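You operate a simulated robot arm through the tools that you are given. There is no shell and no other tool.

You are at the controls of a simulated robot arm. One attempt, no reset.

TASK
Stir 3 spoons from the cream tin into the curd.
Fine: all on the counter under the window; curd in the white bowl; the tin's lid goes back on, the spoon back to its spot; spill nothing. Set down upright: spoon.

It is judged by the outcome, as a careful person would: the job done as asked, and still so three seconds after it is handed in. It fails if anything else is knocked over, pushed out of place, dropped, spilled or broken. A push-on lid holds only when it is set on centred and level and pressed home; a screw cap is set on level and turned clockwise until tight.

THE ROBOT
A 7-joint arm with a two-finger parallel gripper, fixed in place. Base frame: the origin is on the floor under the middle of its stand, x ahead of it, y to its left, z up; the work surface is at about z = 840. Readings come in mm, rad, newtons and seconds.
With the tool pointing down near the work surface it reaches from about 300 to 700 mm from the base axis. Its first joint turns from -1.152 to 1.152 rad. Payload 1.57 kg.
The tool frame sits at the grasp point between the pads (the TCP): z along the fingers, y along the line on which they close. The tips reach 30 mm beyond it. The gripper opens to 110 mm. The fingers are 24 mm wide and 12 mm thick; the gripper's body (48 by 112 mm) begins 78 mm behind the TCP.
Orientation is that of the tool frame in the base frame, as [roll, pitch, yaw] about the fixed x, y, z axes, in that order (R = Rz(yaw) Ry(pitch) Rx(roll)). With the fingers straight down and closing along the base's y, the tool's x points along the base's -x, its y along +y and its z along -z.

THE INTERFACE
- The arm moves only by the tool nudge_tool. Its argument "targets" is a list of rows, each a list of 3 entries, a list of its own where there are three numbers: the shift along the base's x, y, z in mm, then the turn, a rotation vector about the base's x, y, z in rad, then the finger opening in mm, from 0 to 110. In form: [[[dx, dy, dz], [wx, wy, wz], jaw], ...]. A call has 1 to 20 rows; each row shifts and turns the commanded pose from where the row before left it. A row lasts 0.2 s, in which the tool goes at most 50 mm and 0.15 rad; a call with a longer step from one row to the next is refused whole, and so is a gripper value outside its range. Where a pose cannot be reached the arm comes as near as it can. A force on the tool above 40 N (or 10 N above the force at the start of the call, whichever is more), or a blocked arm, ends the call early, and 0.2 s more pass. Each finger travels about 108 mm/s and halts on what it meets, pressing with about 31 N; the grip force reading is that of the motor and also rises with nothing between the fingers. The clock runs only during rows and for 0.2 s after the last one: add rows that do not move to give the fingers time. The reply holds the time, the measured pose of the TCP, the force on the tool along the base axes, the opening and the grip force, in the units named above and with some noise, with the torque about the TCP (base axes, N m) and any sound that the robot's microphone picked up.
- Cameras (640 x 400 px; columns grow to the right, rows downward): "scene" is fixed at [171, -392.2, 1392.7]; the picture's right is [0.71, -0.70, 0.00], its down [-0.50, -0.51, -0.70] and it looks along [0.49, 0.50, -0.72] (base axes); focal length 214 px, centre (320, 200). "wrist" rides on the gripper at [70, 16, -141] in the tool frame; the picture's right is [-0.23, 0.97, 0.00], its down [-0.86, -0.20, -0.48] and it looks along [-0.47, -0.11, 0.88] (tool axes); focal length 222 px, centre (320, 200).
- grab_frame(camera): a new picture of that camera. It takes no simulated time.
- pixel_to_xyz(camera, pixels): there is no depth. For up to 12 entries [column, row, z] of the newest picture of that camera ("zoom" is the newest enlarged one), the place [x, y] in the base frame at which the ray of that pixel passes the height z, good to about 2 mm, but the place of the scene camera against the robot may be out by one fixed shift of up to 18 mm in any direction. It takes no simulated time.
- zoom(camera, box): a new picture of the part [left, top, right, bottom] of that camera's present view, enlarged. It takes no simulated time.
- close_job(): hands the job in; it is judged then, once.

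Open the gripper and draw the arm clear of the work before you hand the job in, unless the task says otherwise.

The tools are called after "Call:" as a command line: name --argument value ..., lists and objects as JSON in quotes. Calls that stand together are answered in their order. nudge_tool: Moves the arm, as the interface text tells. Its arguments: {"type":"object","properties":{"targets":{"type":"array"}},"required":["targets"]} The other tools are called the same way: grab_frame (camera) takes a picture; pixel_to_xyz (camera, pixels) gives the place at which the rays of pixels pass given heights; zoom (camera, box) takes an enlarged picture of a part of a camera's view; close_job () hands the job in.

At the start:

```text
t: 0.0
tcp_pos: [425.6, 28.5, 1263.2]
tool_rot: [3.141, 0.001, 3.141]
ft_force: [0.1, 0.3, -0.3]
moment: [-0.01, 0.01, -0.01]
finger_gap: 110.0
gripper_force: 0.2
```

scene: 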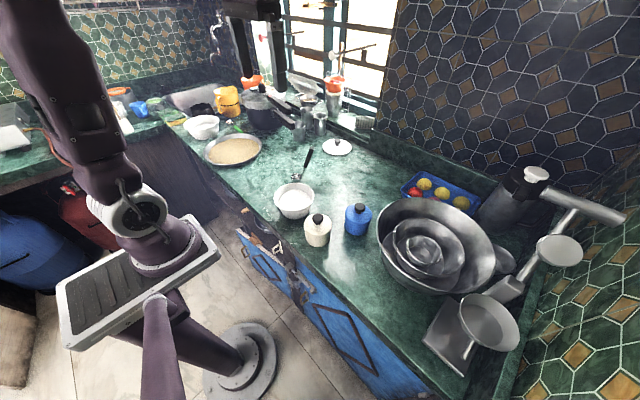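
wrist: 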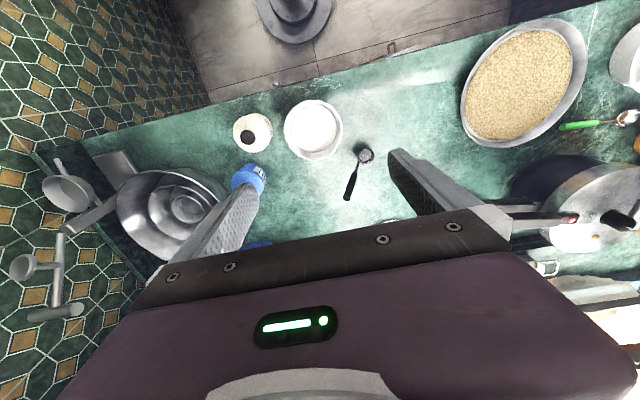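

The first pictures show a white bowl near (295,200), a cream-coloured tin near (318,230), a blue tin near (357,218) and a spoon with a black handle near (305,165). I'll zoom in to see these more closely.

Call:
zoom --camera "scene" --box '[250, 120, 410, 260]'

Call:
zoom --camera "wrist" --box '[200, 70, 440, 240]'

```text
2.86 times, centred on (330, 190) of scene
```

zoom: 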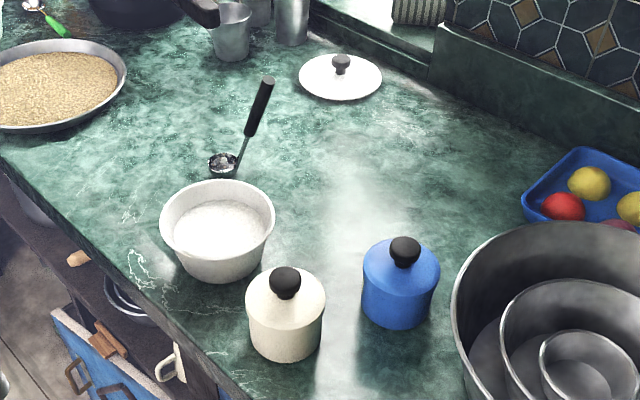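

```text
2.35 times, centred on (320, 155) of wrist
```

zoom: 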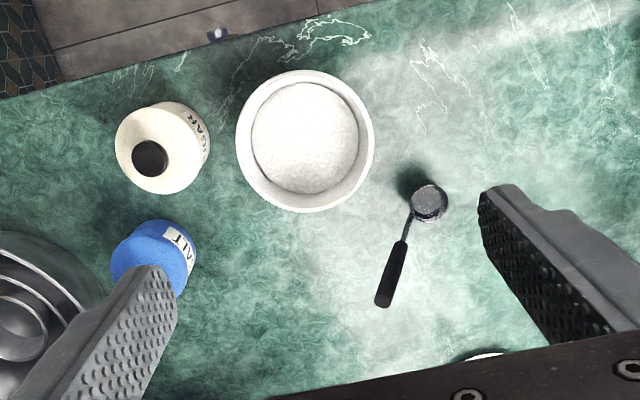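

The wrist zoom shows SUGAR on the cream tin (160,148), SALT on the blue tin (160,255), the bowl centre at (305,142), and the spoon with its cup at (429,203) and handle end at (383,300). I'll find where these lie on plausible heights.

Call:
pixel_to_xyz --camera "zoom" --pixels '[[150, 158, 940], [150, 158, 920], [116, 150, 900], [235, 140, 890], [375, 140, 890], [305, 70, 890], [305, 213, 890], [429, 203, 850], [429, 203, 870], [383, 300, 850], [383, 300, 900], [406, 240, 860]]'

Call:
grab_frame --camera "scene"

```text
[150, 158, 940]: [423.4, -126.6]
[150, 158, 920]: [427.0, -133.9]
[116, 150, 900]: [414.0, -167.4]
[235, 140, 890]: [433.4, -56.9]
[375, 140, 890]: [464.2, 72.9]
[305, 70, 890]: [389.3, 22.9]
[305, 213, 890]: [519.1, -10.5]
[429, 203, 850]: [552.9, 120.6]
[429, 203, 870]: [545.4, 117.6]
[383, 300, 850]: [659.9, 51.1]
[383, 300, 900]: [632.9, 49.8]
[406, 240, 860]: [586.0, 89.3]
```

```text
taken
```

scene: 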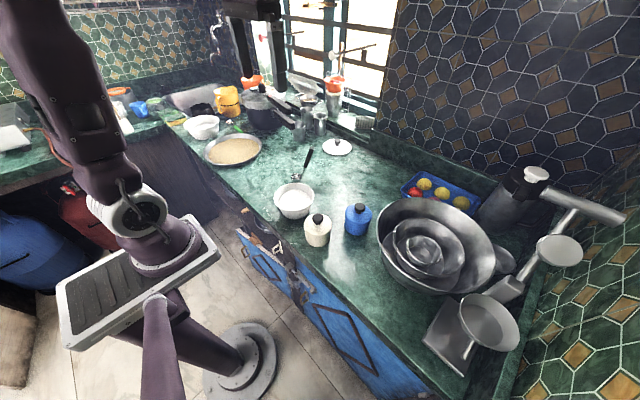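

The bowl comes out about 133 mm across, near (452,7), and the tin is near (425,-130). I'll move lower and toward -y to get a second view that fixes the heights.

Call:
nudge_tool --targets '[[[-20, -30, -40], [0, 0, 0], 110], [[-20, -30, -40], [0, 0, 0], 110], [[-20, -20, -40], [0, 0, 0], 110], [[-15, -20, -40], [0, 0, 0], 110], [[0, 0, 0], [0, 0, 0], 110]]'

Call:
grab_frame --camera "wrist"

```text
refused: row 1 steps farther than a row can; nothing moved
```

```text
taken
```

wrist: 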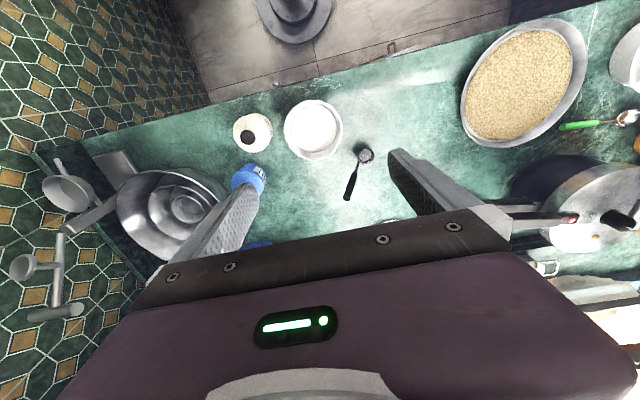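

The call was refused because the first step was longer than 50 mm (53.9 mm), so the view is unchanged. I'll repeat it with smaller steps.

Call:
nudge_tool --targets '[[[-15, -20, -30], [0, 0, 0], 110], [[-15, -20, -30], [0, 0, 0], 110], [[-15, -20, -30], [0, 0, 0], 110], [[-15, -20, -30], [0, 0, 0], 110], [[-15, -20, -30], [0, 0, 0], 110], [[0, 0, 0], [0, 0, 0], 110]]'

Call:
grab_frame --camera "wrist"

```text
t: 1.4
tcp_pos: [349.7, -73.5, 1115.4]
tool_rot: [3.14, 0.001, -3.141]
ft_force: [0.6, -0.4, -0.4]
moment: [0.02, -0.02, -0.02]
finger_gap: 109.8
gripper_force: 0.1
```

```text
taken
```

wrist: 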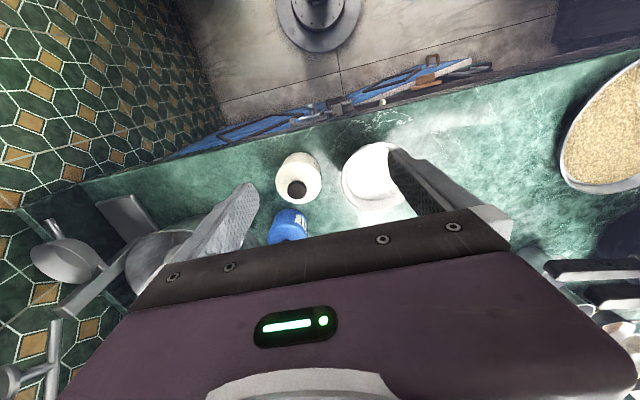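

The cream tin is now at about (297,180), the blue tin at (287,225), and the bowl is partly hidden at (372,175). I'll zoom in for detail.

Call:
zoom --camera "wrist" --box '[240, 130, 430, 250]'

```text
3.33 times, centred on (335, 190) of wrist
```

zoom: 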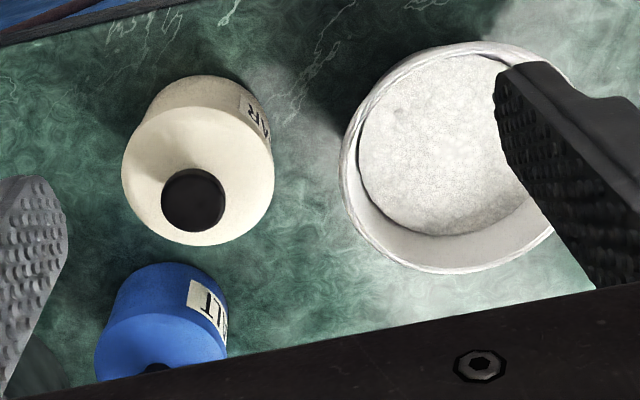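

The knob of the cream tin is at zoom (193,201), and its body and lid edges are clear. I'll intersect this ray at several heights to triangulate the knob, lid edge and base.

Call:
pixel_to_xyz --camera "zoom" --pixels '[[193, 201, 940], [193, 201, 920], [193, 201, 960], [121, 172, 900], [273, 165, 900], [200, 245, 900], [196, 75, 840], [146, 108, 840], [340, 160, 890], [450, 273, 890], [450, 42, 890], [155, 365, 930]]'

```text
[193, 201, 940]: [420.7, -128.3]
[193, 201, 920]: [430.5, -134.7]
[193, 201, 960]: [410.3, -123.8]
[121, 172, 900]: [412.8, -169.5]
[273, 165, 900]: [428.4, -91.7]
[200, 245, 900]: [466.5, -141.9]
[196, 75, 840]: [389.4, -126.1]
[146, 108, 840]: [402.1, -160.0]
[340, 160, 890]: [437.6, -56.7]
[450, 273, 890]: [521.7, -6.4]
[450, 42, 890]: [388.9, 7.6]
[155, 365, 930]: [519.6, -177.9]
```

The two views give the knob at about (425,-130,931), the lid edge about 78 mm across near z 900, and the bowl rim centred at (454,8), z about 890. The spoon's handle seems to rise steeply, so I'll zoom in on it in the scene camera.

Call:
zoom --camera "scene" --box '[285, 140, 335, 172]'

Call:
pixel_to_xyz --camera "zoom" --pixels '[[320, 200, 850], [320, 200, 900], [320, 200, 950]]'

```text
12.50 times, centred on (310, 156) of scene
```

zoom: 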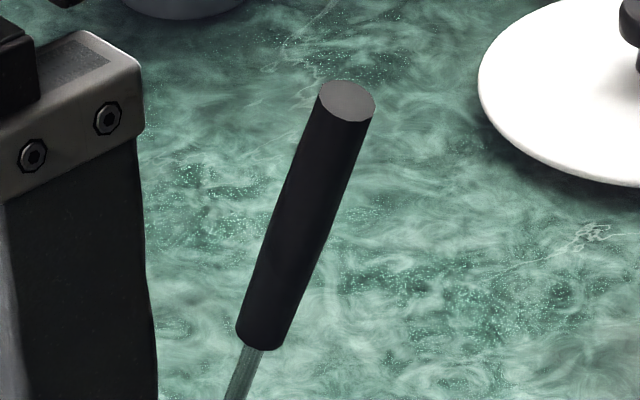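

```text
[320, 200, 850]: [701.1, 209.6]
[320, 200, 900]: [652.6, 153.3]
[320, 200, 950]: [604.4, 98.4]
```

The handle is a plain cylinder ending at about scene (312,147). Next I'll zoom on the spoon's cup and see how it stands.

Call:
zoom --camera "scene" --box '[290, 155, 322, 175]'

Call:
zoom --camera "scene" --box '[280, 170, 380, 250]'

```text
16.00 times, centred on (306, 165) of scene
```

zoom: 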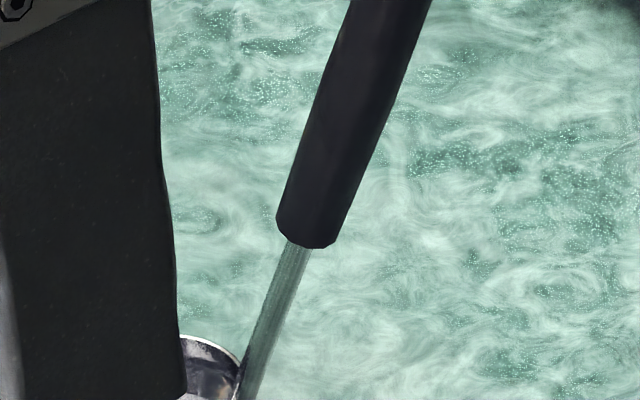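

```text
5.00 times, centred on (330, 210) of scene
```

zoom: 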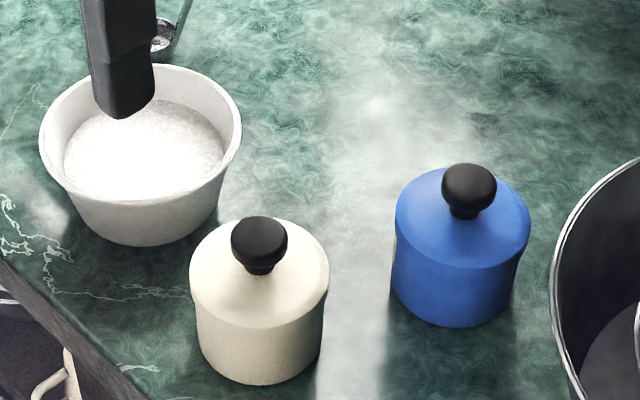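

The gripper hides the spoon's cup in the scene view. I'll move the wrist camera over toward the spoon, staying high enough to clear its handle.

Call:
nudge_tool --targets '[[[0, 0, 45], [0, 0, 0], 110], [[0, 25, 40], [0, 0, 0], 110], [[0, 40, 0], [0, 0, 0], 110], [[0, 40, 0], [0, 0, 0], 110], [[0, 40, 0], [0, 0, 0], 110], [[0, 40, 0], [0, 0, 0], 110], [[0, 0, 0], [0, 0, 0], 110]]'

Call:
grab_frame --camera "wrist"

Call:
zoom --camera "scene" --box '[280, 140, 344, 180]'

```text
t: 3.0
tcp_pos: [348.4, 111.8, 1198.5]
tool_rot: [-3.14, 0.0, -3.14]
ft_force: [0.7, 0.7, -0.1]
moment: [-0.02, 0.01, -0.02]
finger_gap: 110.1
gripper_force: 0.1
```

```text
taken
```

wrist: 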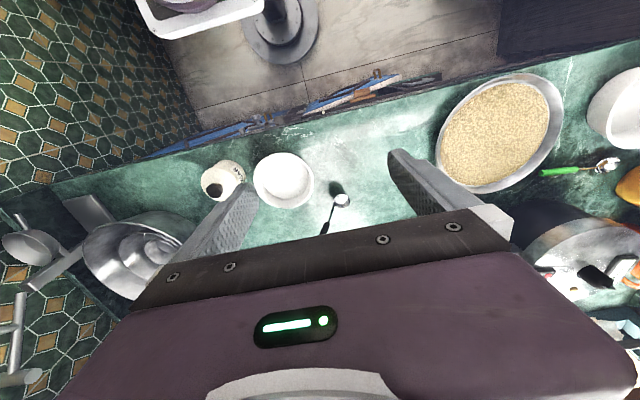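

```text
10.00 times, centred on (312, 160) of scene
```

zoom: 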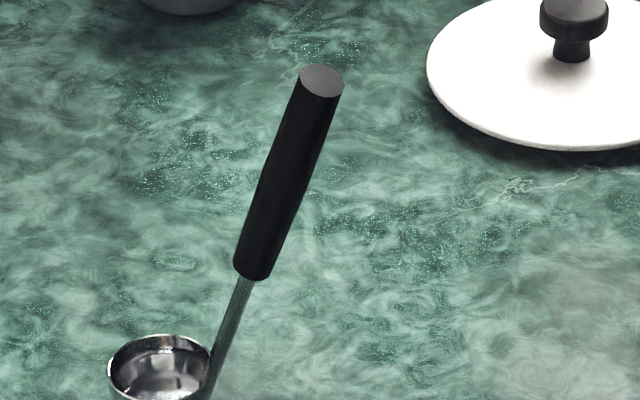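

The scene zoom shows the spoon is a dipper: a round cup at zoom (160,370) with a steep handle whose end is at (322,80). I'll zoom on it in the wrist view, and look at the other green-handled utensil too.

Call:
pixel_to_xyz --camera "zoom" --pixels '[[322, 80, 980], [322, 80, 1000], [322, 80, 1020], [160, 365, 850], [160, 365, 870], [160, 365, 890], [252, 278, 900], [252, 278, 920], [252, 278, 940], [208, 375, 860], [208, 375, 880]]'

Call:
zoom --camera "wrist" --box '[300, 175, 380, 245]'

Call:
zoom --camera "scene" --box '[190, 100, 290, 180]'

```text
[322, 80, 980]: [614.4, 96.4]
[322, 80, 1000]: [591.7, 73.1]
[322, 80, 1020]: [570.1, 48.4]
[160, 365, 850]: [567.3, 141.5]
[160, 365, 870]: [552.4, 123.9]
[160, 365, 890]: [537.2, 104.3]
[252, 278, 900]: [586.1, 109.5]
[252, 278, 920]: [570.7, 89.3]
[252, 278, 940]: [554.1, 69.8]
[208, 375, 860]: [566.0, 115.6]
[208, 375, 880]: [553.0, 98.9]
```

```text
5.71 times, centred on (340, 210) of wrist
```

zoom: 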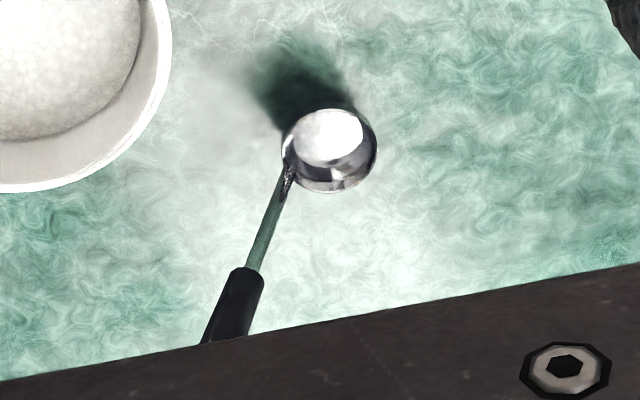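

```text
5.00 times, centred on (240, 140) of scene
```

zoom: 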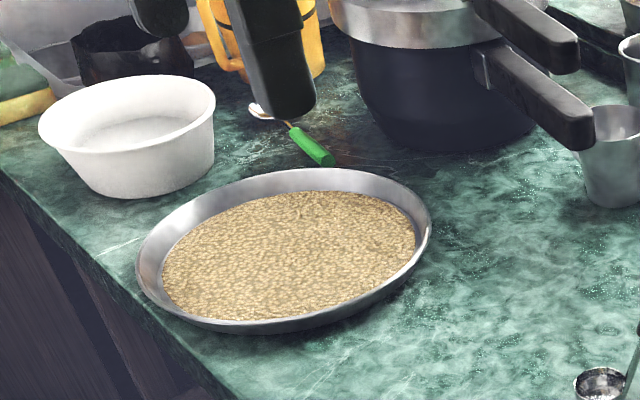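

The other white bowl and the green utensil are far off to the left; the dipper stands by the curd bowl. I'll triangulate the dipper from the wrist view: cup rim centre at zoom (330,150), the stem's join at (288,165), and the grip's bottom at (247,270).

Call:
pixel_to_xyz --camera "wrist" --pixels '[[341.75, 201.2, 850], [341.75, 201.2, 870], [341.75, 201.2, 890], [327.2, 222.3, 900], [327.2, 222.3, 920], [327.2, 222.3, 940], [334.7, 203.9, 860], [334.7, 203.9, 880], [333.5, 201.2, 860], [350, 201.2, 860], [323, 234, 1000]]'

Call:
zoom --camera "wrist" --box '[325, 185, 357, 211]'

```text
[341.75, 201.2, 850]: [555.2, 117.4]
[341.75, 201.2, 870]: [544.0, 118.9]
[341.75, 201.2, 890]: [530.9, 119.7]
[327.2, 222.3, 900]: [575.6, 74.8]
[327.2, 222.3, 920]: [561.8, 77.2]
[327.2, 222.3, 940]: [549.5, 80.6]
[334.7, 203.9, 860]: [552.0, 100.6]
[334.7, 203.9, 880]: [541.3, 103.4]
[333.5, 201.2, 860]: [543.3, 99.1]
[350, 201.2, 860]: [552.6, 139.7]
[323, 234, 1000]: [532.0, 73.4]
```

```text
15.38 times, centred on (341, 198) of wrist
```

zoom: 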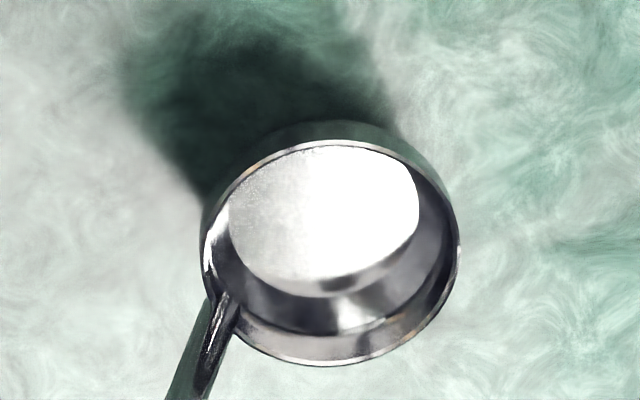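

The cup is about 40 mm across, with its rim centre near (549,119,860). To fix the handle's lean I'll take another wrist view from (430,170,1260), well away from the first one.

Call:
nudge_tool --targets '[[[25, 18, 20], [0, 0, 0], 110], [[25, 20, 20], [0, 0, 0], 110], [[30, 20, 20], [0, 0, 0], 110], [[0, 0, 0], [0, 0, 0], 110]]'

Call:
zoom --camera "wrist" --box '[240, 140, 368, 220]'

Call:
pixel_to_xyz --camera "zoom" --pixels '[[320, 200, 860]]'

```text
t: 4.0
tcp_pos: [428.7, 171.4, 1258.2]
tool_rot: [3.141, 0.001, 3.141]
ft_force: [-0.3, 0.2, 0.9]
moment: [0.03, 0.02, -0.01]
finger_gap: 110.0
gripper_force: 0.1
```

```text
5.00 times, centred on (304, 180) of wrist
```

zoom: 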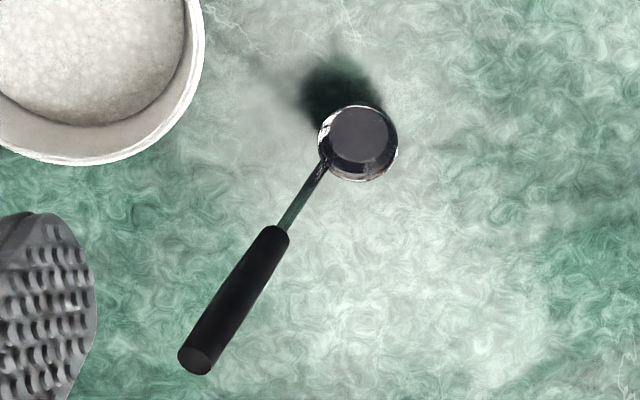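

```text
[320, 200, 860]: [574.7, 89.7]
```

This view shows the whole dipper: handle end at zoom (194,362), grip's lower end at (278,236), stem join at (325,162), cup rim centre at (358,143). I'll get these rays at several heights.

Call:
pixel_to_xyz --camera "zoom" --pixels '[[194, 362, 980], [194, 362, 1000], [194, 362, 1020], [278, 236, 900], [278, 236, 920], [278, 236, 940], [325, 162, 860], [325, 162, 880], [358, 143, 850], [358, 143, 860], [319, 143, 860], [398, 143, 860]]'

Call:
zoom --camera "scene" --box '[280, 140, 344, 180]'

```text
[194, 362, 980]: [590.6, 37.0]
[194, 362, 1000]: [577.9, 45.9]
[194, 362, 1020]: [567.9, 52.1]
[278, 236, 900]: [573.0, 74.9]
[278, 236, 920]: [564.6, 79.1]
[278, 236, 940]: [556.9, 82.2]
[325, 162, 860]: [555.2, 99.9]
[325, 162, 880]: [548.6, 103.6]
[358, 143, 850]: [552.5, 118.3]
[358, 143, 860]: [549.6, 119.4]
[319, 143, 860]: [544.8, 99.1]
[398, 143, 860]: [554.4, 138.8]
```

```text
10.00 times, centred on (312, 160) of scene
```

zoom: 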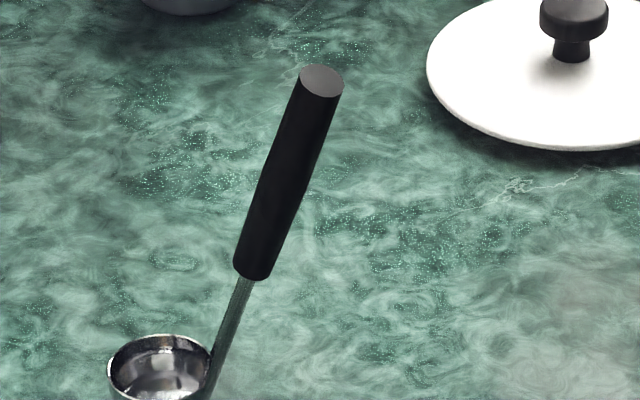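

The dipper is now fixed: handle end near (576,47,1003), cup rim centre (549.5,119,860), so the handle leans about 22° toward azimuth -69°. Now I'll look closely at the cream tin and its knob from the scene camera.

Call:
zoom --camera "scene" --box '[300, 205, 340, 250]'

Call:
pixel_to_xyz --camera "zoom" --pixels '[[320, 200, 900], [320, 200, 920]]'

```text
8.89 times, centred on (320, 228) of scene
```

zoom: 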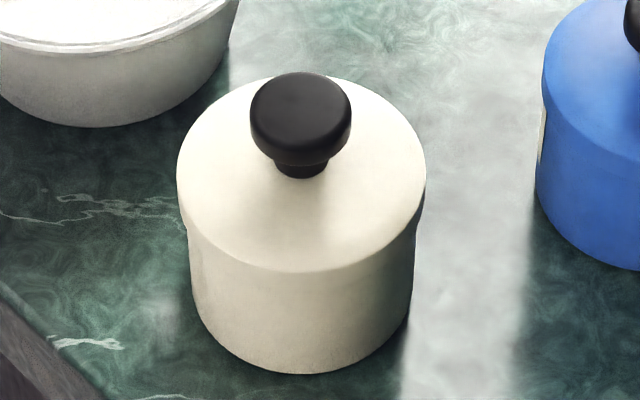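

```text
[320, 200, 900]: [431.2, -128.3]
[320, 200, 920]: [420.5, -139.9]
```

The tin's lid is about 80 mm across, with a knob head 33 mm wide between about z 918 and 935. Before touching anything I'll test, in free space, whether the arm can hold the yawed and tilted attitudes that scooping and pouring will need: first the yaw of -69.5°.

Call:
nudge_tool --targets '[[[-1.5, -6.5, -5], [0, 0, -0.1348], 110], [[-1.5, -6.5, -5], [0, 0, -0.1348], 110], [[-1.5, -6.5, -5], [0, 0, -0.1348], 110], [[-1.5, -6.5, -5], [0, 0, -0.1348], 110], [[-1.5, -6.5, -5], [0, 0, -0.1348], 110], [[-1.5, -6.5, -5], [0, 0, -0.1348], 110], [[-1.5, -6.5, -5], [0, 0, -0.1348], 110], [[-1.5, -6.5, -5], [0, 0, -0.1348], 110], [[-1.5, -6.5, -5], [0, 0, -0.1348], 110], [[0, 0, 0], [0, 0, 0], 110]]'

```text
t: 6.2
tcp_pos: [417.8, 112.3, 1214.1]
tool_rot: [-3.14, -0.001, 1.926]
ft_force: [0.2, 0.3, -0.2]
moment: [-0.01, 0.0, 0.02]
finger_gap: 110.1
gripper_force: 0.0
```

The yaw worked (yaw 1.926, so the tool's x points to azimuth 110.4°). Now I test the pouring tilt of about -88° about the closing axis at this height.

Call:
nudge_tool --targets '[[[0, 0, 0], [-0.1312, -0.049, 0], 110], [[0, 0, 0], [-0.1312, -0.049, 0], 110], [[0, 0, 0], [-0.1312, -0.049, 0], 110], [[0, 0, 0], [-0.1312, -0.049, 0], 110], [[0, 0, 0], [-0.1312, -0.049, 0], 110], [[0, 0, 0], [-0.1312, -0.049, 0], 110], [[0, 0, 0], [-0.1312, -0.049, 0], 110], [[0, 0, 0], [-0.1312, -0.049, 0], 110], [[0, 0, 0], [-0.1312, -0.049, 0], 110], [[0, 0, 0], [-0.1312, -0.049, 0], 110], [[0, 0, 0], [-0.1312, -0.049, 0], 110], [[0, 0, 0], [0, 0, 0], 110]]'

Call:
grab_frame --camera "scene"

```text
t: 8.8
tcp_pos: [416.4, 111.2, 1214.5]
tool_rot: [-3.123, 1.542, 1.948]
ft_force: [0.1, -0.2, -0.2]
moment: [0.0, 0.02, -0.01]
finger_gap: 110.1
gripper_force: 0.0
```

```text
taken
```

scene: 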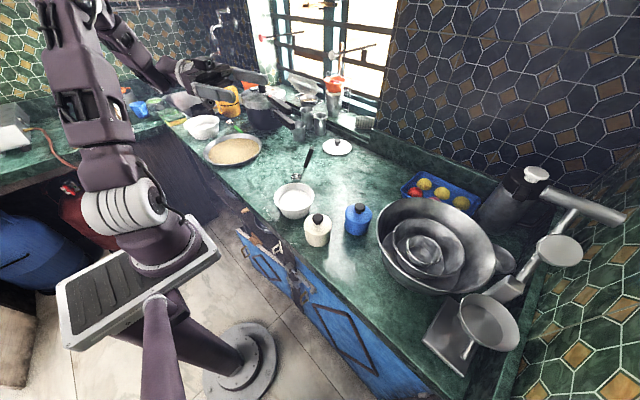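

The arm reaches the pouring attitude at z 1214. I'll lower it to about z 1034 to see whether it still reaches and stays clear of the pan at scene (233,150).

Call:
nudge_tool --targets '[[[0, 0, -45], [0, 0, 0], 110], [[0, 0, -45], [0, 0, 0], 110], [[0, 0, -45], [0, 0, 0], 110], [[0, 0, -45], [0, 0, 0], 110], [[0, 0, 0], [0, 0, 0], 110]]'

Call:
grab_frame --camera "scene"

Call:
grab_frame --camera "wrist"

```text
t: 10.0
tcp_pos: [412.4, 110.6, 1035.2]
tool_rot: [-3.136, 1.541, 1.935]
ft_force: [-0.5, 0.4, 0.0]
moment: [0.0, -0.02, -0.04]
finger_gap: 110.0
gripper_force: 0.1
```

```text
taken
```

scene: 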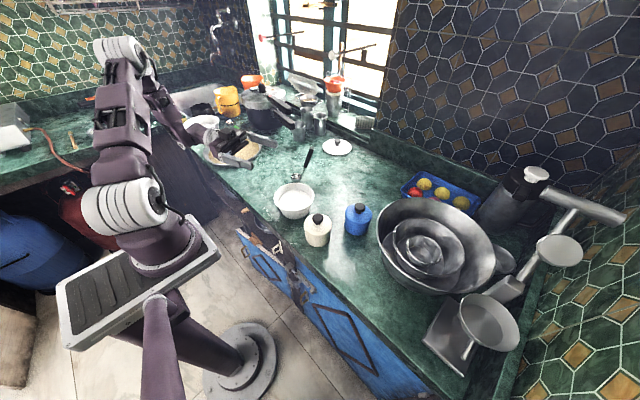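

```text
taken
```

wrist: 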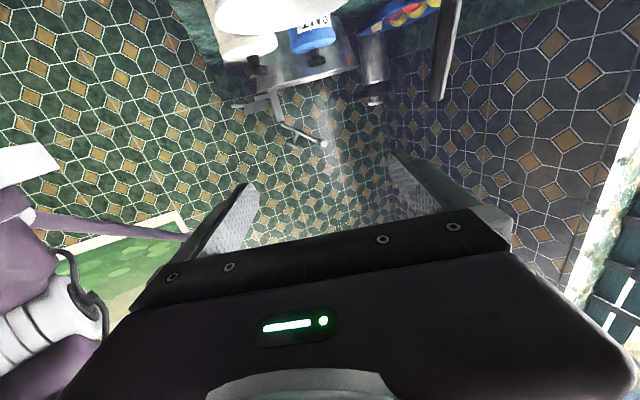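

The pouring attitude works down to z 1035 with room to spare. I'll raise the arm and tilt the tool back to straight down.

Call:
nudge_tool --targets '[[[0, 0, 40], [0, 0, 0], 110], [[0, 0, 40], [0.1312, 0.049, 0], 110], [[0, 0, 40], [0.1312, 0.049, 0], 110], [[0, 0, 0], [0.1312, 0.049, 0], 110], [[0, 0, 0], [0.1312, 0.049, 0], 110], [[0, 0, 0], [0.1312, 0.049, 0], 110], [[0, 0, 0], [0.1312, 0.049, 0], 110], [[0, 0, 0], [0.1312, 0.049, 0], 110], [[0, 0, 0], [0.1312, 0.049, 0], 110], [[0, 0, 0], [0.1312, 0.049, 0], 110], [[0, 0, 0], [0.1312, 0.049, 0], 110], [[0, 0, 0], [0.1312, 0.049, 0], 110], [[0, 0, 0], [0, 0, 0], 110]]'

```text
t: 12.8
tcp_pos: [417.2, 111.1, 1153.3]
tool_rot: [-3.141, 0.0, 1.929]
ft_force: [-0.3, -0.3, 0.2]
moment: [-0.03, -0.04, 0.04]
finger_gap: 109.6
gripper_force: 0.0
```

The tool is straight down again at (417,111,1153). I'll move above the cream tin at z about 1050 and look from there, closing the jaws to 60 mm on the way.

Call:
nudge_tool --targets '[[[1.4, -40.3, -10], [0, 0, 0], 100], [[1.4, -40.3, -18], [0, 0, 0], 90], [[1.4, -40.3, -18], [0, 0, 0], 80], [[1.4, -40.3, -18], [0, 0, 0], 70], [[1.4, -40.3, -18], [0, 0, 0], 60], [[1.4, -40.3, -18], [0, 0, 0], 60], [[0, 0, 0], [0, 0, 0], 60]]'

Call:
grab_frame --camera "wrist"

```text
t: 14.4
tcp_pos: [424.3, -130.2, 1054.9]
tool_rot: [-3.141, -0.001, 1.928]
ft_force: [0.9, -0.2, 0.6]
moment: [0.01, 0.02, 0.02]
finger_gap: 60.0
gripper_force: 0.1
```

```text
taken
```

wrist: 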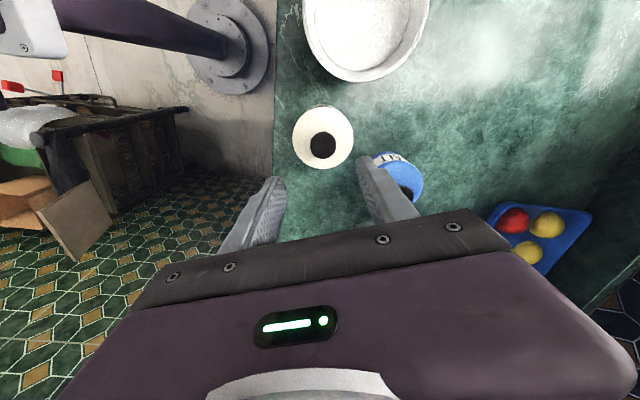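

The tin's lid is at (323,137) with its knob at (323,146), centred between the fingers. I'll zoom in and get the exact centre.

Call:
zoom --camera "wrist" --box '[280, 95, 368, 175]'

Call:
pixel_to_xyz --camera "wrist" --pixels '[[323, 146, 935], [323, 146, 925], [309.5, 146, 935], [336.5, 146, 935], [292.5, 137, 901], [354, 137, 901], [323, 107, 901], [323, 168, 901]]'

```text
5.00 times, centred on (324, 135) of wrist
```

zoom: 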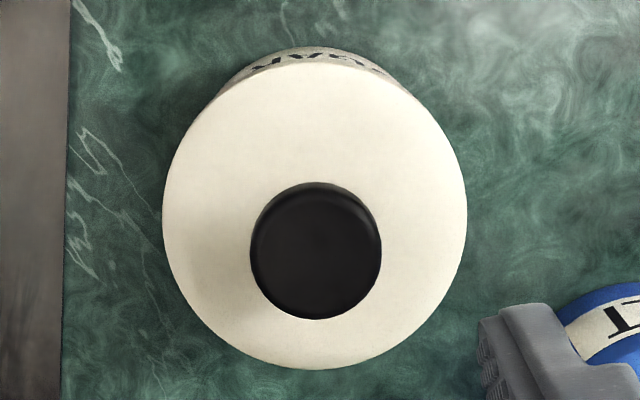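

```text
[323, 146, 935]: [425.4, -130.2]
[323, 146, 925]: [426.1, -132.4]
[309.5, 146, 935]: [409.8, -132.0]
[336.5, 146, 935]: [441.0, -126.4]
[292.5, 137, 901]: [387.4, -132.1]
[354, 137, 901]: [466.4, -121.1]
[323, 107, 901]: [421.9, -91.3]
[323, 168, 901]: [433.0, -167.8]
```

The knob's centre is at (426,-130). I'll shift 1.5 mm in x, go down so that the fingertips straddle the knob head at about z 913, and then close.

Call:
nudge_tool --targets '[[[1.5, 0, -30], [0, 0, 0], 60], [[0, 0, -30], [0, 0, 0], 60], [[0, 0, -25], [0, 0, 0], 60], [[0, 0, -15], [0, 0, 0], 60], [[0, 0, -10], [0, 0, 0], 60], [[0, 0, 0], [0, 0, 0], 60]]'

Call:
zoom --camera "scene" --box '[290, 190, 354, 250]'

Call:
zoom --camera "wrist" --box '[240, 95, 400, 215]'

```text
t: 15.8
tcp_pos: [428.5, -131.1, 943.0]
tool_rot: [3.141, 0.001, 1.928]
ft_force: [-0.2, 0.3, 0.4]
moment: [0.01, 0.0, 0.02]
finger_gap: 60.1
gripper_force: 0.0
```

```text
6.67 times, centred on (322, 220) of scene
```

zoom: 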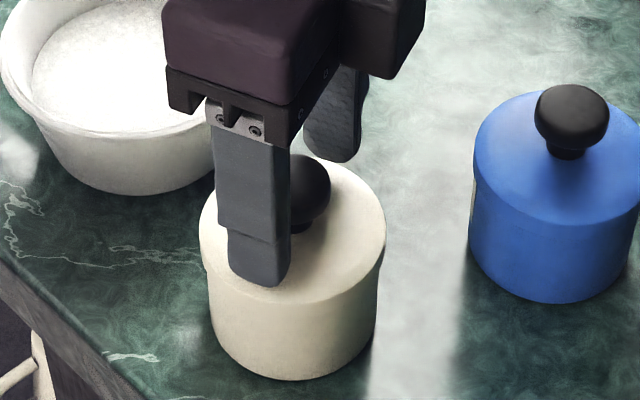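

```text
3.33 times, centred on (320, 155) of wrist
```

zoom: 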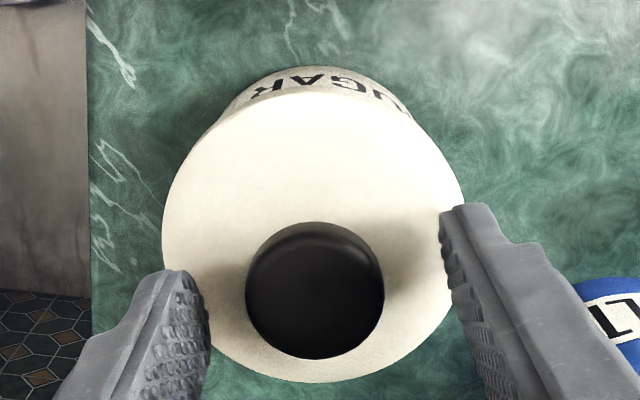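

The fingers straddle the knob, but it is nearer the left finger and x reads 428.5, so I'll shift -2 mm in x before closing.

Call:
nudge_tool --targets '[[[-2, 0.5, 0], [0, 0, 0], 60], [[0, 0, 0], [0, 0, 0], 60]]'

Call:
zoom --camera "wrist" --box '[240, 95, 400, 215]'

```text
t: 16.4
tcp_pos: [426.9, -130.8, 943.6]
tool_rot: [-3.141, 0.001, 1.927]
ft_force: [-0.9, 0.2, -1.2]
moment: [-0.01, 0.0, 0.02]
finger_gap: 60.3
gripper_force: 0.3
```

```text
3.33 times, centred on (320, 155) of wrist
```

zoom: 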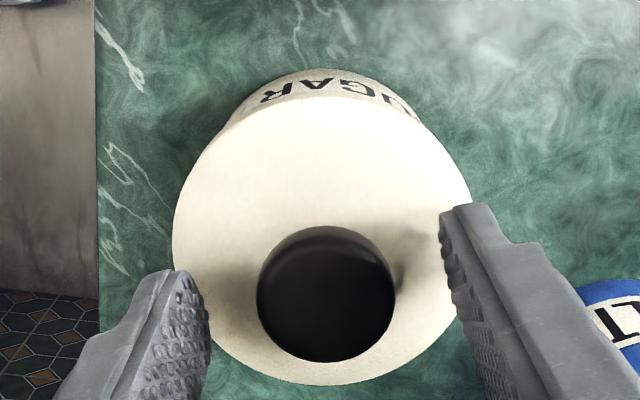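

The knob is now centred, with about 50 px of gap on each side. I'll close on it gently.

Call:
nudge_tool --targets '[[[0, 0, 0], [0, 0, 0], 48], [[0, 0, 0], [0, 0, 0], 38], [[0, 0, 0], [0, 0, 0], 32], [[0, 0, 0], [0, 0, 0], 26], [[0, 0, 0], [0, 0, 0], 20], [[0, 0, 0], [0, 0, 0], 20], [[0, 0, 0], [0, 0, 0], 20]]'

Call:
zoom --camera "wrist" --box '[240, 95, 400, 215]'

```text
t: 18.0
tcp_pos: [426.1, -130.7, 944.4]
tool_rot: [-3.141, 0.0, 1.929]
ft_force: [-0.4, 0.4, 0.3]
moment: [-0.02, 0.0, -0.03]
finger_gap: 30.6
gripper_force: 31.2
heard: snap
```

```text
3.33 times, centred on (320, 155) of wrist
```

zoom: 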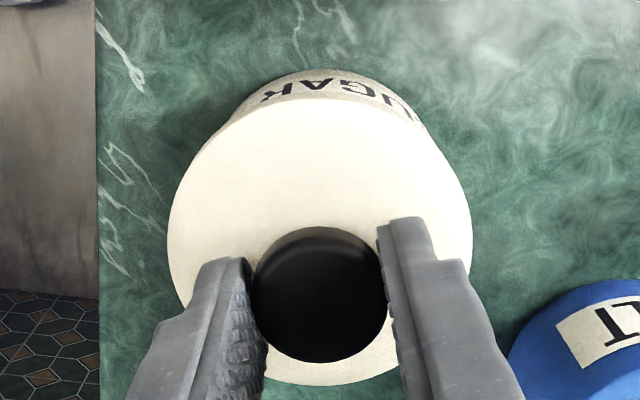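

The knob is gripped (30.6 mm, 31 N) and a snap was heard. I'll lift slowly and watch the force to see that the lid comes off and the tin stays.

Call:
nudge_tool --targets '[[[0, 0, 2], [0, 0, 0], 20], [[0, 0, 3], [0, 0, 0], 20], [[0, 0, 3], [0, 0, 0], 20], [[0, 0, 0], [0, 0, 0], 20]]'

Call:
zoom --camera "scene" --box '[290, 190, 354, 250]'

```text
t: 19.0
tcp_pos: [425.3, -129.8, 951.6]
tool_rot: [-3.141, 0.002, 1.928]
ft_force: [-0.1, 0.9, -0.2]
moment: [0.02, -0.04, 0.02]
finger_gap: 30.1
gripper_force: 30.6
```

```text
6.67 times, centred on (322, 220) of scene
```

zoom: 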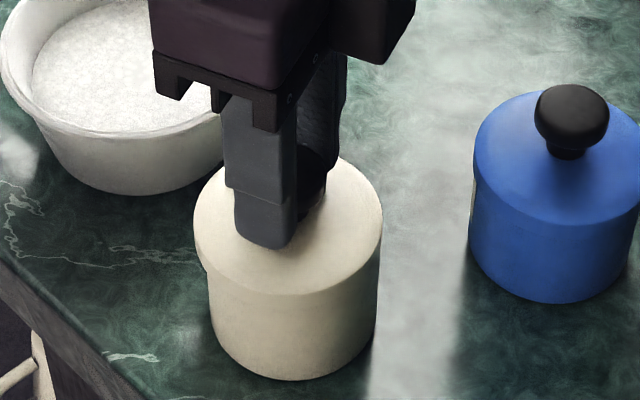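

The tin's base is still at zoom row 380 while the lid edge has risen, with almost no force. I'll keep lifting straight up.

Call:
nudge_tool --targets '[[[0, 0, 5], [0, 0, 0], 20], [[0, 0, 5], [0, 0, 0], 20], [[0, 0, 8], [0, 0, 0], 20], [[0, 0, 12], [0, 0, 0], 20], [[0, 0, 15], [0, 0, 0], 20], [[0, 0, 0], [0, 0, 0], 20]]'

Call:
zoom --camera "scene" --box '[290, 190, 354, 250]'

```text
t: 20.4
tcp_pos: [425.5, -129.3, 996.7]
tool_rot: [3.141, 0.0, 1.929]
ft_force: [0.1, 0.0, -0.9]
moment: [0.02, -0.01, 0.0]
finger_gap: 30.3
gripper_force: 30.9
```

```text
6.67 times, centred on (322, 220) of scene
```

zoom: 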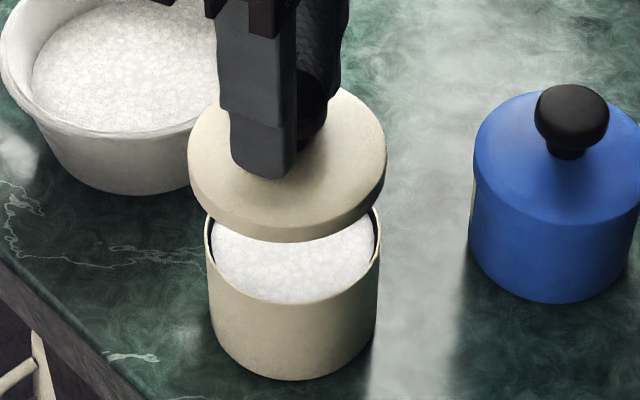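

The lid is off and the tin stands open, filled with white grains to just below its rim. I'll carry the lid, level, to the free counter at about (565,-70) and look before lowering it.

Call:
nudge_tool --targets '[[[0, 0, 25], [0, 0, 0], 20], [[35, 15, 0], [0, 0, 0], 20], [[35, 15, 0], [0, 0, 0], 20], [[35, 15, 0], [0, 0, 0], 20], [[34, 14, 0], [0, 0, 0], 20], [[0, 0, 0], [0, 0, 0], 20]]'

Call:
grab_frame --camera "scene"

Call:
grab_frame --camera "wrist"

```text
t: 21.8
tcp_pos: [563.6, -69.0, 1022.9]
tool_rot: [-3.141, 0.001, 1.929]
ft_force: [0.1, 0.8, -0.5]
moment: [-0.01, 0.02, -0.03]
finger_gap: 30.1
gripper_force: 30.6
```

```text
taken
```

scene: 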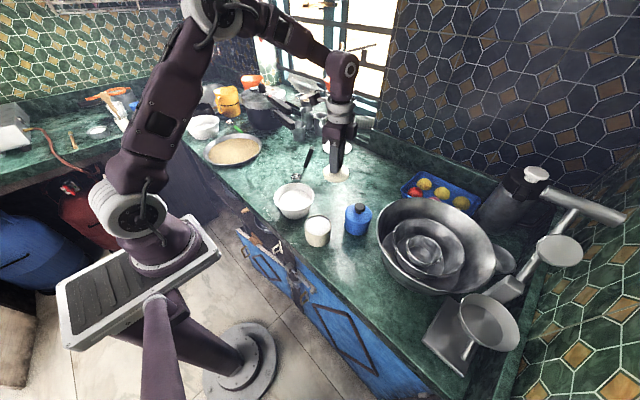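

```text
taken
```

wrist: 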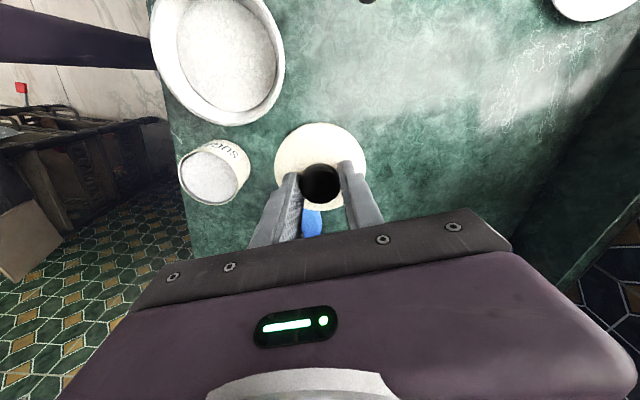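

The counter below the lid is free. I'll lower the lid quickly to z about 905, then in small steps until it touches.

Call:
nudge_tool --targets '[[[1, 0, -35], [0, 0, 0], 20], [[0, 0, -35], [0, 0, 0], 20], [[0, 0, -30], [0, 0, 0], 20], [[0, 0, -13], [0, 0, 0], 20], [[0, 0, 0], [0, 0, 0], 20]]'

Call:
zoom --camera "scene" --box '[300, 140, 380, 200]'

```text
t: 23.0
tcp_pos: [563.5, -69.6, 909.0]
tool_rot: [3.141, 0.0, 1.928]
ft_force: [-0.7, 0.0, -0.5]
moment: [0.01, -0.02, 0.0]
finger_gap: 30.2
gripper_force: 31.3
```

```text
6.67 times, centred on (340, 170) of scene
```

zoom: 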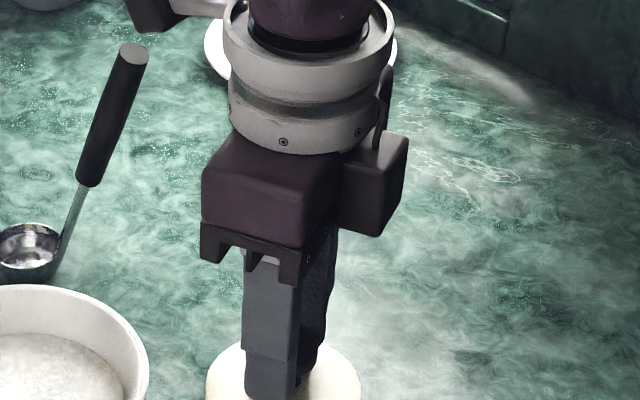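

It is at z 909 with no contact yet, and the handle of the dipper is well clear to the left. I continue down in 3 mm steps.

Call:
nudge_tool --targets '[[[0, 0, -3], [0, 0, 0], 20], [[0, 0, -3], [0, 0, 0], 20], [[0, 0, -3], [0, 0, 0], 20], [[0, 0, -2], [0, 0, 0], 20], [[0, 0, 0], [0, 0, 0], 20]]'

Call:
zoom --camera "scene" --box '[310, 170, 370, 215]'

```text
t: 24.2
tcp_pos: [565.9, -68.2, 898.2]
tool_rot: [-3.14, 0.0, 1.929]
ft_force: [0.0, -0.3, 0.1]
moment: [0.02, 0.0, -0.02]
finger_gap: 30.4
gripper_force: 31.1
```

```text
8.89 times, centred on (340, 192) of scene
```

zoom: 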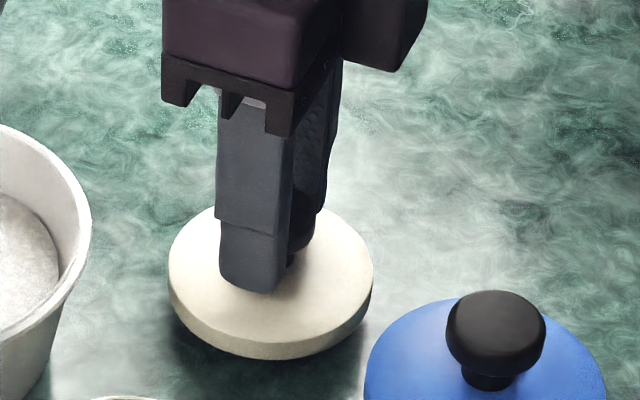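

Still no contact; the lid's shadow shows it is a few millimetres above the counter. I continue down in 1.5 mm steps.

Call:
nudge_tool --targets '[[[0, 0, -1.5], [0, 0, 0], 20], [[0, 0, -1.5], [0, 0, 0], 20], [[0, 0, -1.5], [0, 0, 0], 20], [[0, 0, 0], [0, 0, 0], 20]]'

Call:
zoom --camera "scene" --box '[310, 170, 370, 215]'

```text
t: 25.2
tcp_pos: [565.0, -70.0, 894.2]
tool_rot: [3.141, 0.001, 1.93]
ft_force: [-0.1, 0.5, -0.1]
moment: [0.0, -0.01, 0.01]
finger_gap: 30.4
gripper_force: 31.6
```

```text
8.89 times, centred on (340, 192) of scene
```

zoom: 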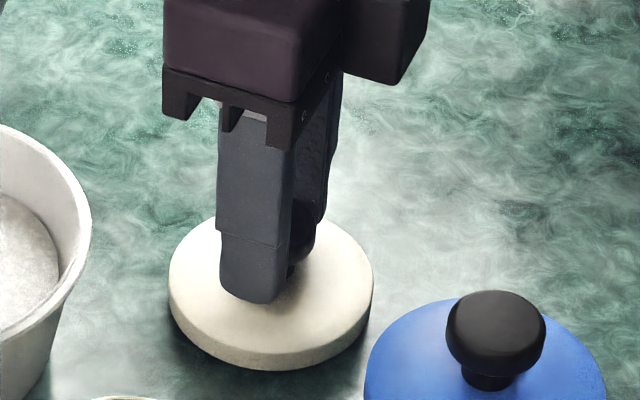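

The lid still sinks with the tool and no force shows. I go on in 1 mm steps.

Call:
nudge_tool --targets '[[[0, 0, -1], [0, 0, 0], 20], [[0, 0, -1], [0, 0, 0], 20], [[0, 0, -1], [0, 0, 0], 20], [[0, 0, -1], [0, 0, 0], 20], [[0, 0, 0], [0, 0, 0], 20]]'

Call:
zoom --camera "scene" --box '[310, 170, 370, 215]'

```text
t: 26.4
tcp_pos: [565.8, -71.1, 892.1]
tool_rot: [3.138, 0.0, 1.928]
ft_force: [-1.5, 1.4, 32.3]
moment: [0.09, 0.1, -0.01]
finger_gap: 30.3
gripper_force: 31.0
```

```text
8.89 times, centred on (340, 192) of scene
```

zoom: 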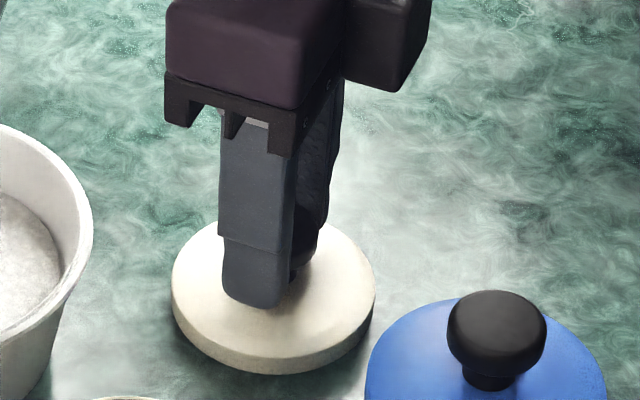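

The lid is on the counter (32 N at z 892). I'll ease the force off by 2 mm, then open the fingers.

Call:
nudge_tool --targets '[[[0, 0, 1.8], [0, 0, 0], 20], [[0, 0, 0], [0, 0, 0], 20]]'

```text
t: 27.0
tcp_pos: [564.9, -70.9, 890.8]
tool_rot: [3.141, 0.0, 1.928]
ft_force: [5.1, 0.3, 9.4]
moment: [-0.01, -0.29, 0.02]
finger_gap: 30.2
gripper_force: 31.2
```

Call:
nudge_tool --targets '[[[0, 0, 0.6], [0, 0, 0], 32], [[0, 0, 0], [0, 0, 0], 36], [[0, 0, 0], [0, 0, 0], 42], [[0, 0, 0], [0, 0, 0], 50], [[0, 0, 0], [0, 0, 0], 60], [[0, 0, 0], [0, 0, 0], 60]]'

Call:
zoom --camera "scene" --box '[310, 170, 370, 215]'

```text
t: 28.4
tcp_pos: [564.6, -69.5, 890.8]
tool_rot: [-3.141, -0.001, 1.929]
ft_force: [0.1, -1.5, 0.3]
moment: [-0.02, -0.01, 0.02]
finger_gap: 60.0
gripper_force: 0.1
```

```text
8.89 times, centred on (340, 192) of scene
```

zoom: 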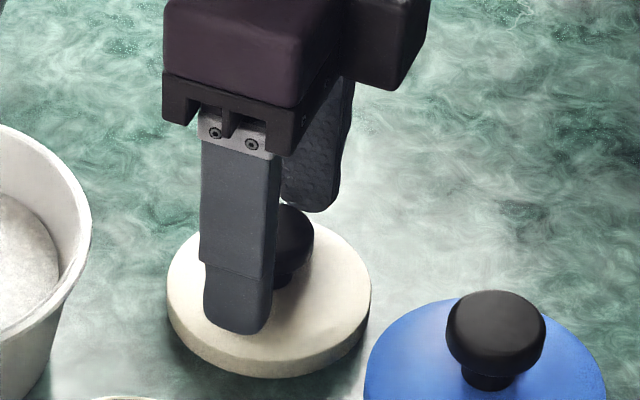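

The fingers are clear of the knob (60 mm) and the lid lies flat at zoom (268,300). I'll go straight up and view the lid.

Call:
nudge_tool --targets '[[[0, 0, 20], [0, 0, 0], 60], [[0, 0, 40], [0, 0, 0], 60], [[0, 0, 45], [0, 0, 0], 60], [[0, 0, 45], [0, 0, 0], 60], [[0, 0, 45], [0, 0, 0], 60], [[0, 0, 45], [0, 0, 0], 60], [[0, 0, 0], [0, 0, 0], 60]]'

Call:
grab_frame --camera "wrist"

Call:
zoom --camera "scene" --box '[270, 160, 380, 250]'

```text
t: 30.0
tcp_pos: [564.2, -72.6, 1132.7]
tool_rot: [-3.141, 0.002, 1.927]
ft_force: [0.1, 0.2, -0.1]
moment: [0.0, 0.03, 0.0]
finger_gap: 59.8
gripper_force: 0.0
```

```text
taken
```

wrist: 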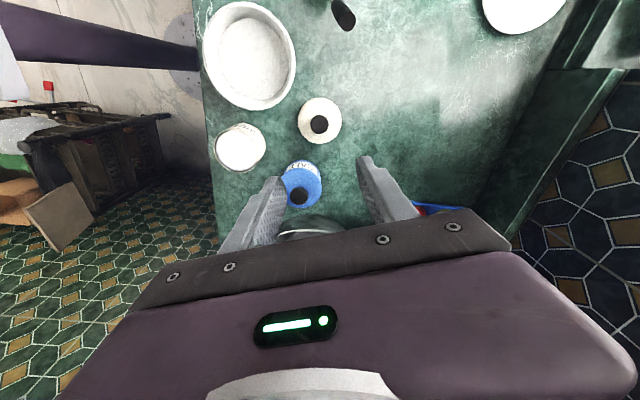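

```text
4.44 times, centred on (325, 205) of scene
```

zoom: 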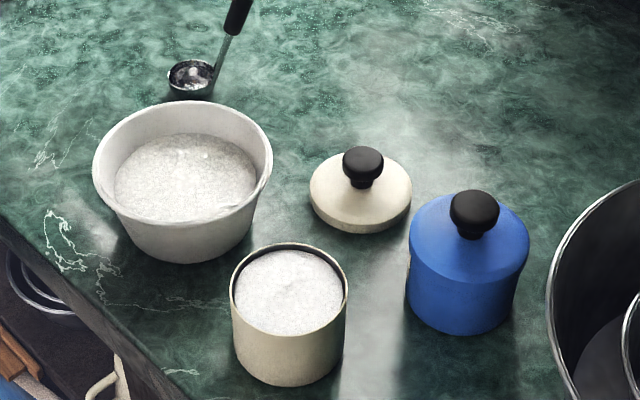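

The lid is safely down and the tin is open. I'll measure the tin's rim and content level from this wrist view.

Call:
zoom --camera "wrist" --box '[205, 110, 285, 180]'

Call:
pixel_to_xyz --camera "zoom" --pixels '[[320, 200, 900], [320, 200, 890], [320, 200, 880]]'

```text
5.71 times, centred on (245, 145) of wrist
```

zoom: 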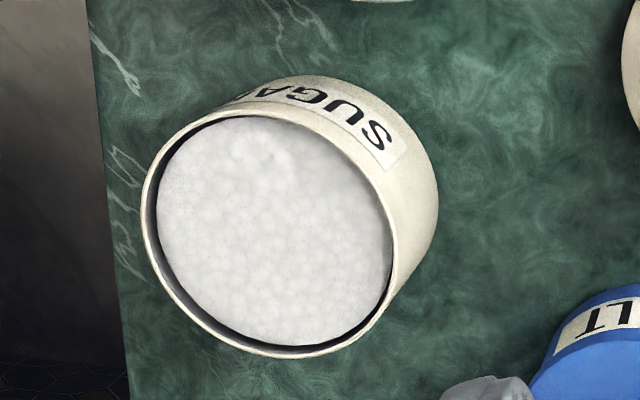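

```text
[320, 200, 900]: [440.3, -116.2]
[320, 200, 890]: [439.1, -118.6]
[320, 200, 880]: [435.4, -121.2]
```

The rim's extremes are at about zoom (141,215), (398,255), (250,108) and (285,357), and the grains sit a little below the rim. I'll intersect them at likely rim heights.

Call:
pixel_to_xyz --camera "zoom" --pixels '[[141, 215, 895], [397, 255, 895], [240, 108, 895], [285, 357, 895], [141, 215, 885], [397, 255, 885], [240, 108, 885], [285, 357, 885], [156, 215, 880], [392, 255, 880], [240, 117, 880], [285, 347, 880]]'

```text
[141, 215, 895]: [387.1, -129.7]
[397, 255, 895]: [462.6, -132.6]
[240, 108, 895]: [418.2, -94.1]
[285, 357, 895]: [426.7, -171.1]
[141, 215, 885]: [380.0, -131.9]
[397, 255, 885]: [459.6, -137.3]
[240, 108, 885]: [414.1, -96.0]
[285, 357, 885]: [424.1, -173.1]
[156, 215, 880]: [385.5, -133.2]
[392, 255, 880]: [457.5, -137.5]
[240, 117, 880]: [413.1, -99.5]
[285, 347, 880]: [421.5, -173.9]
```

The rim comes out near z 898 centred at about (426,-131), and the grains at about z 889. I'll zoom on the contents of the tin and bowl in the scene view to see their texture.

Call:
zoom --camera "scene" --box '[302, 212, 334, 234]'

Call:
zoom --camera "scene" --box '[270, 175, 320, 220]'

```text
16.00 times, centred on (318, 223) of scene
```

zoom: 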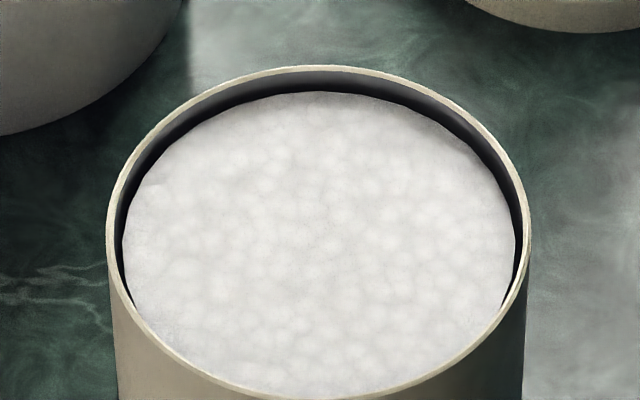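

```text
8.89 times, centred on (295, 198) of scene
```

zoom: 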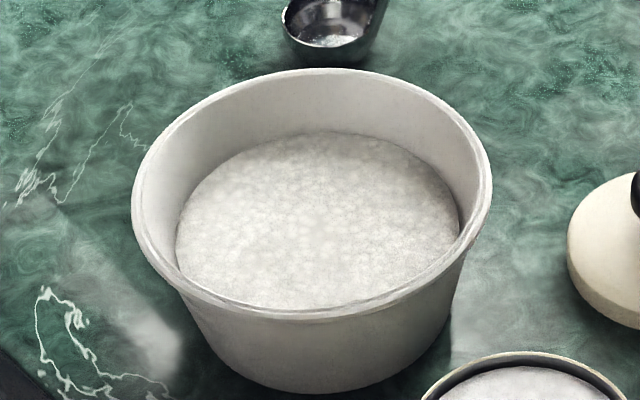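

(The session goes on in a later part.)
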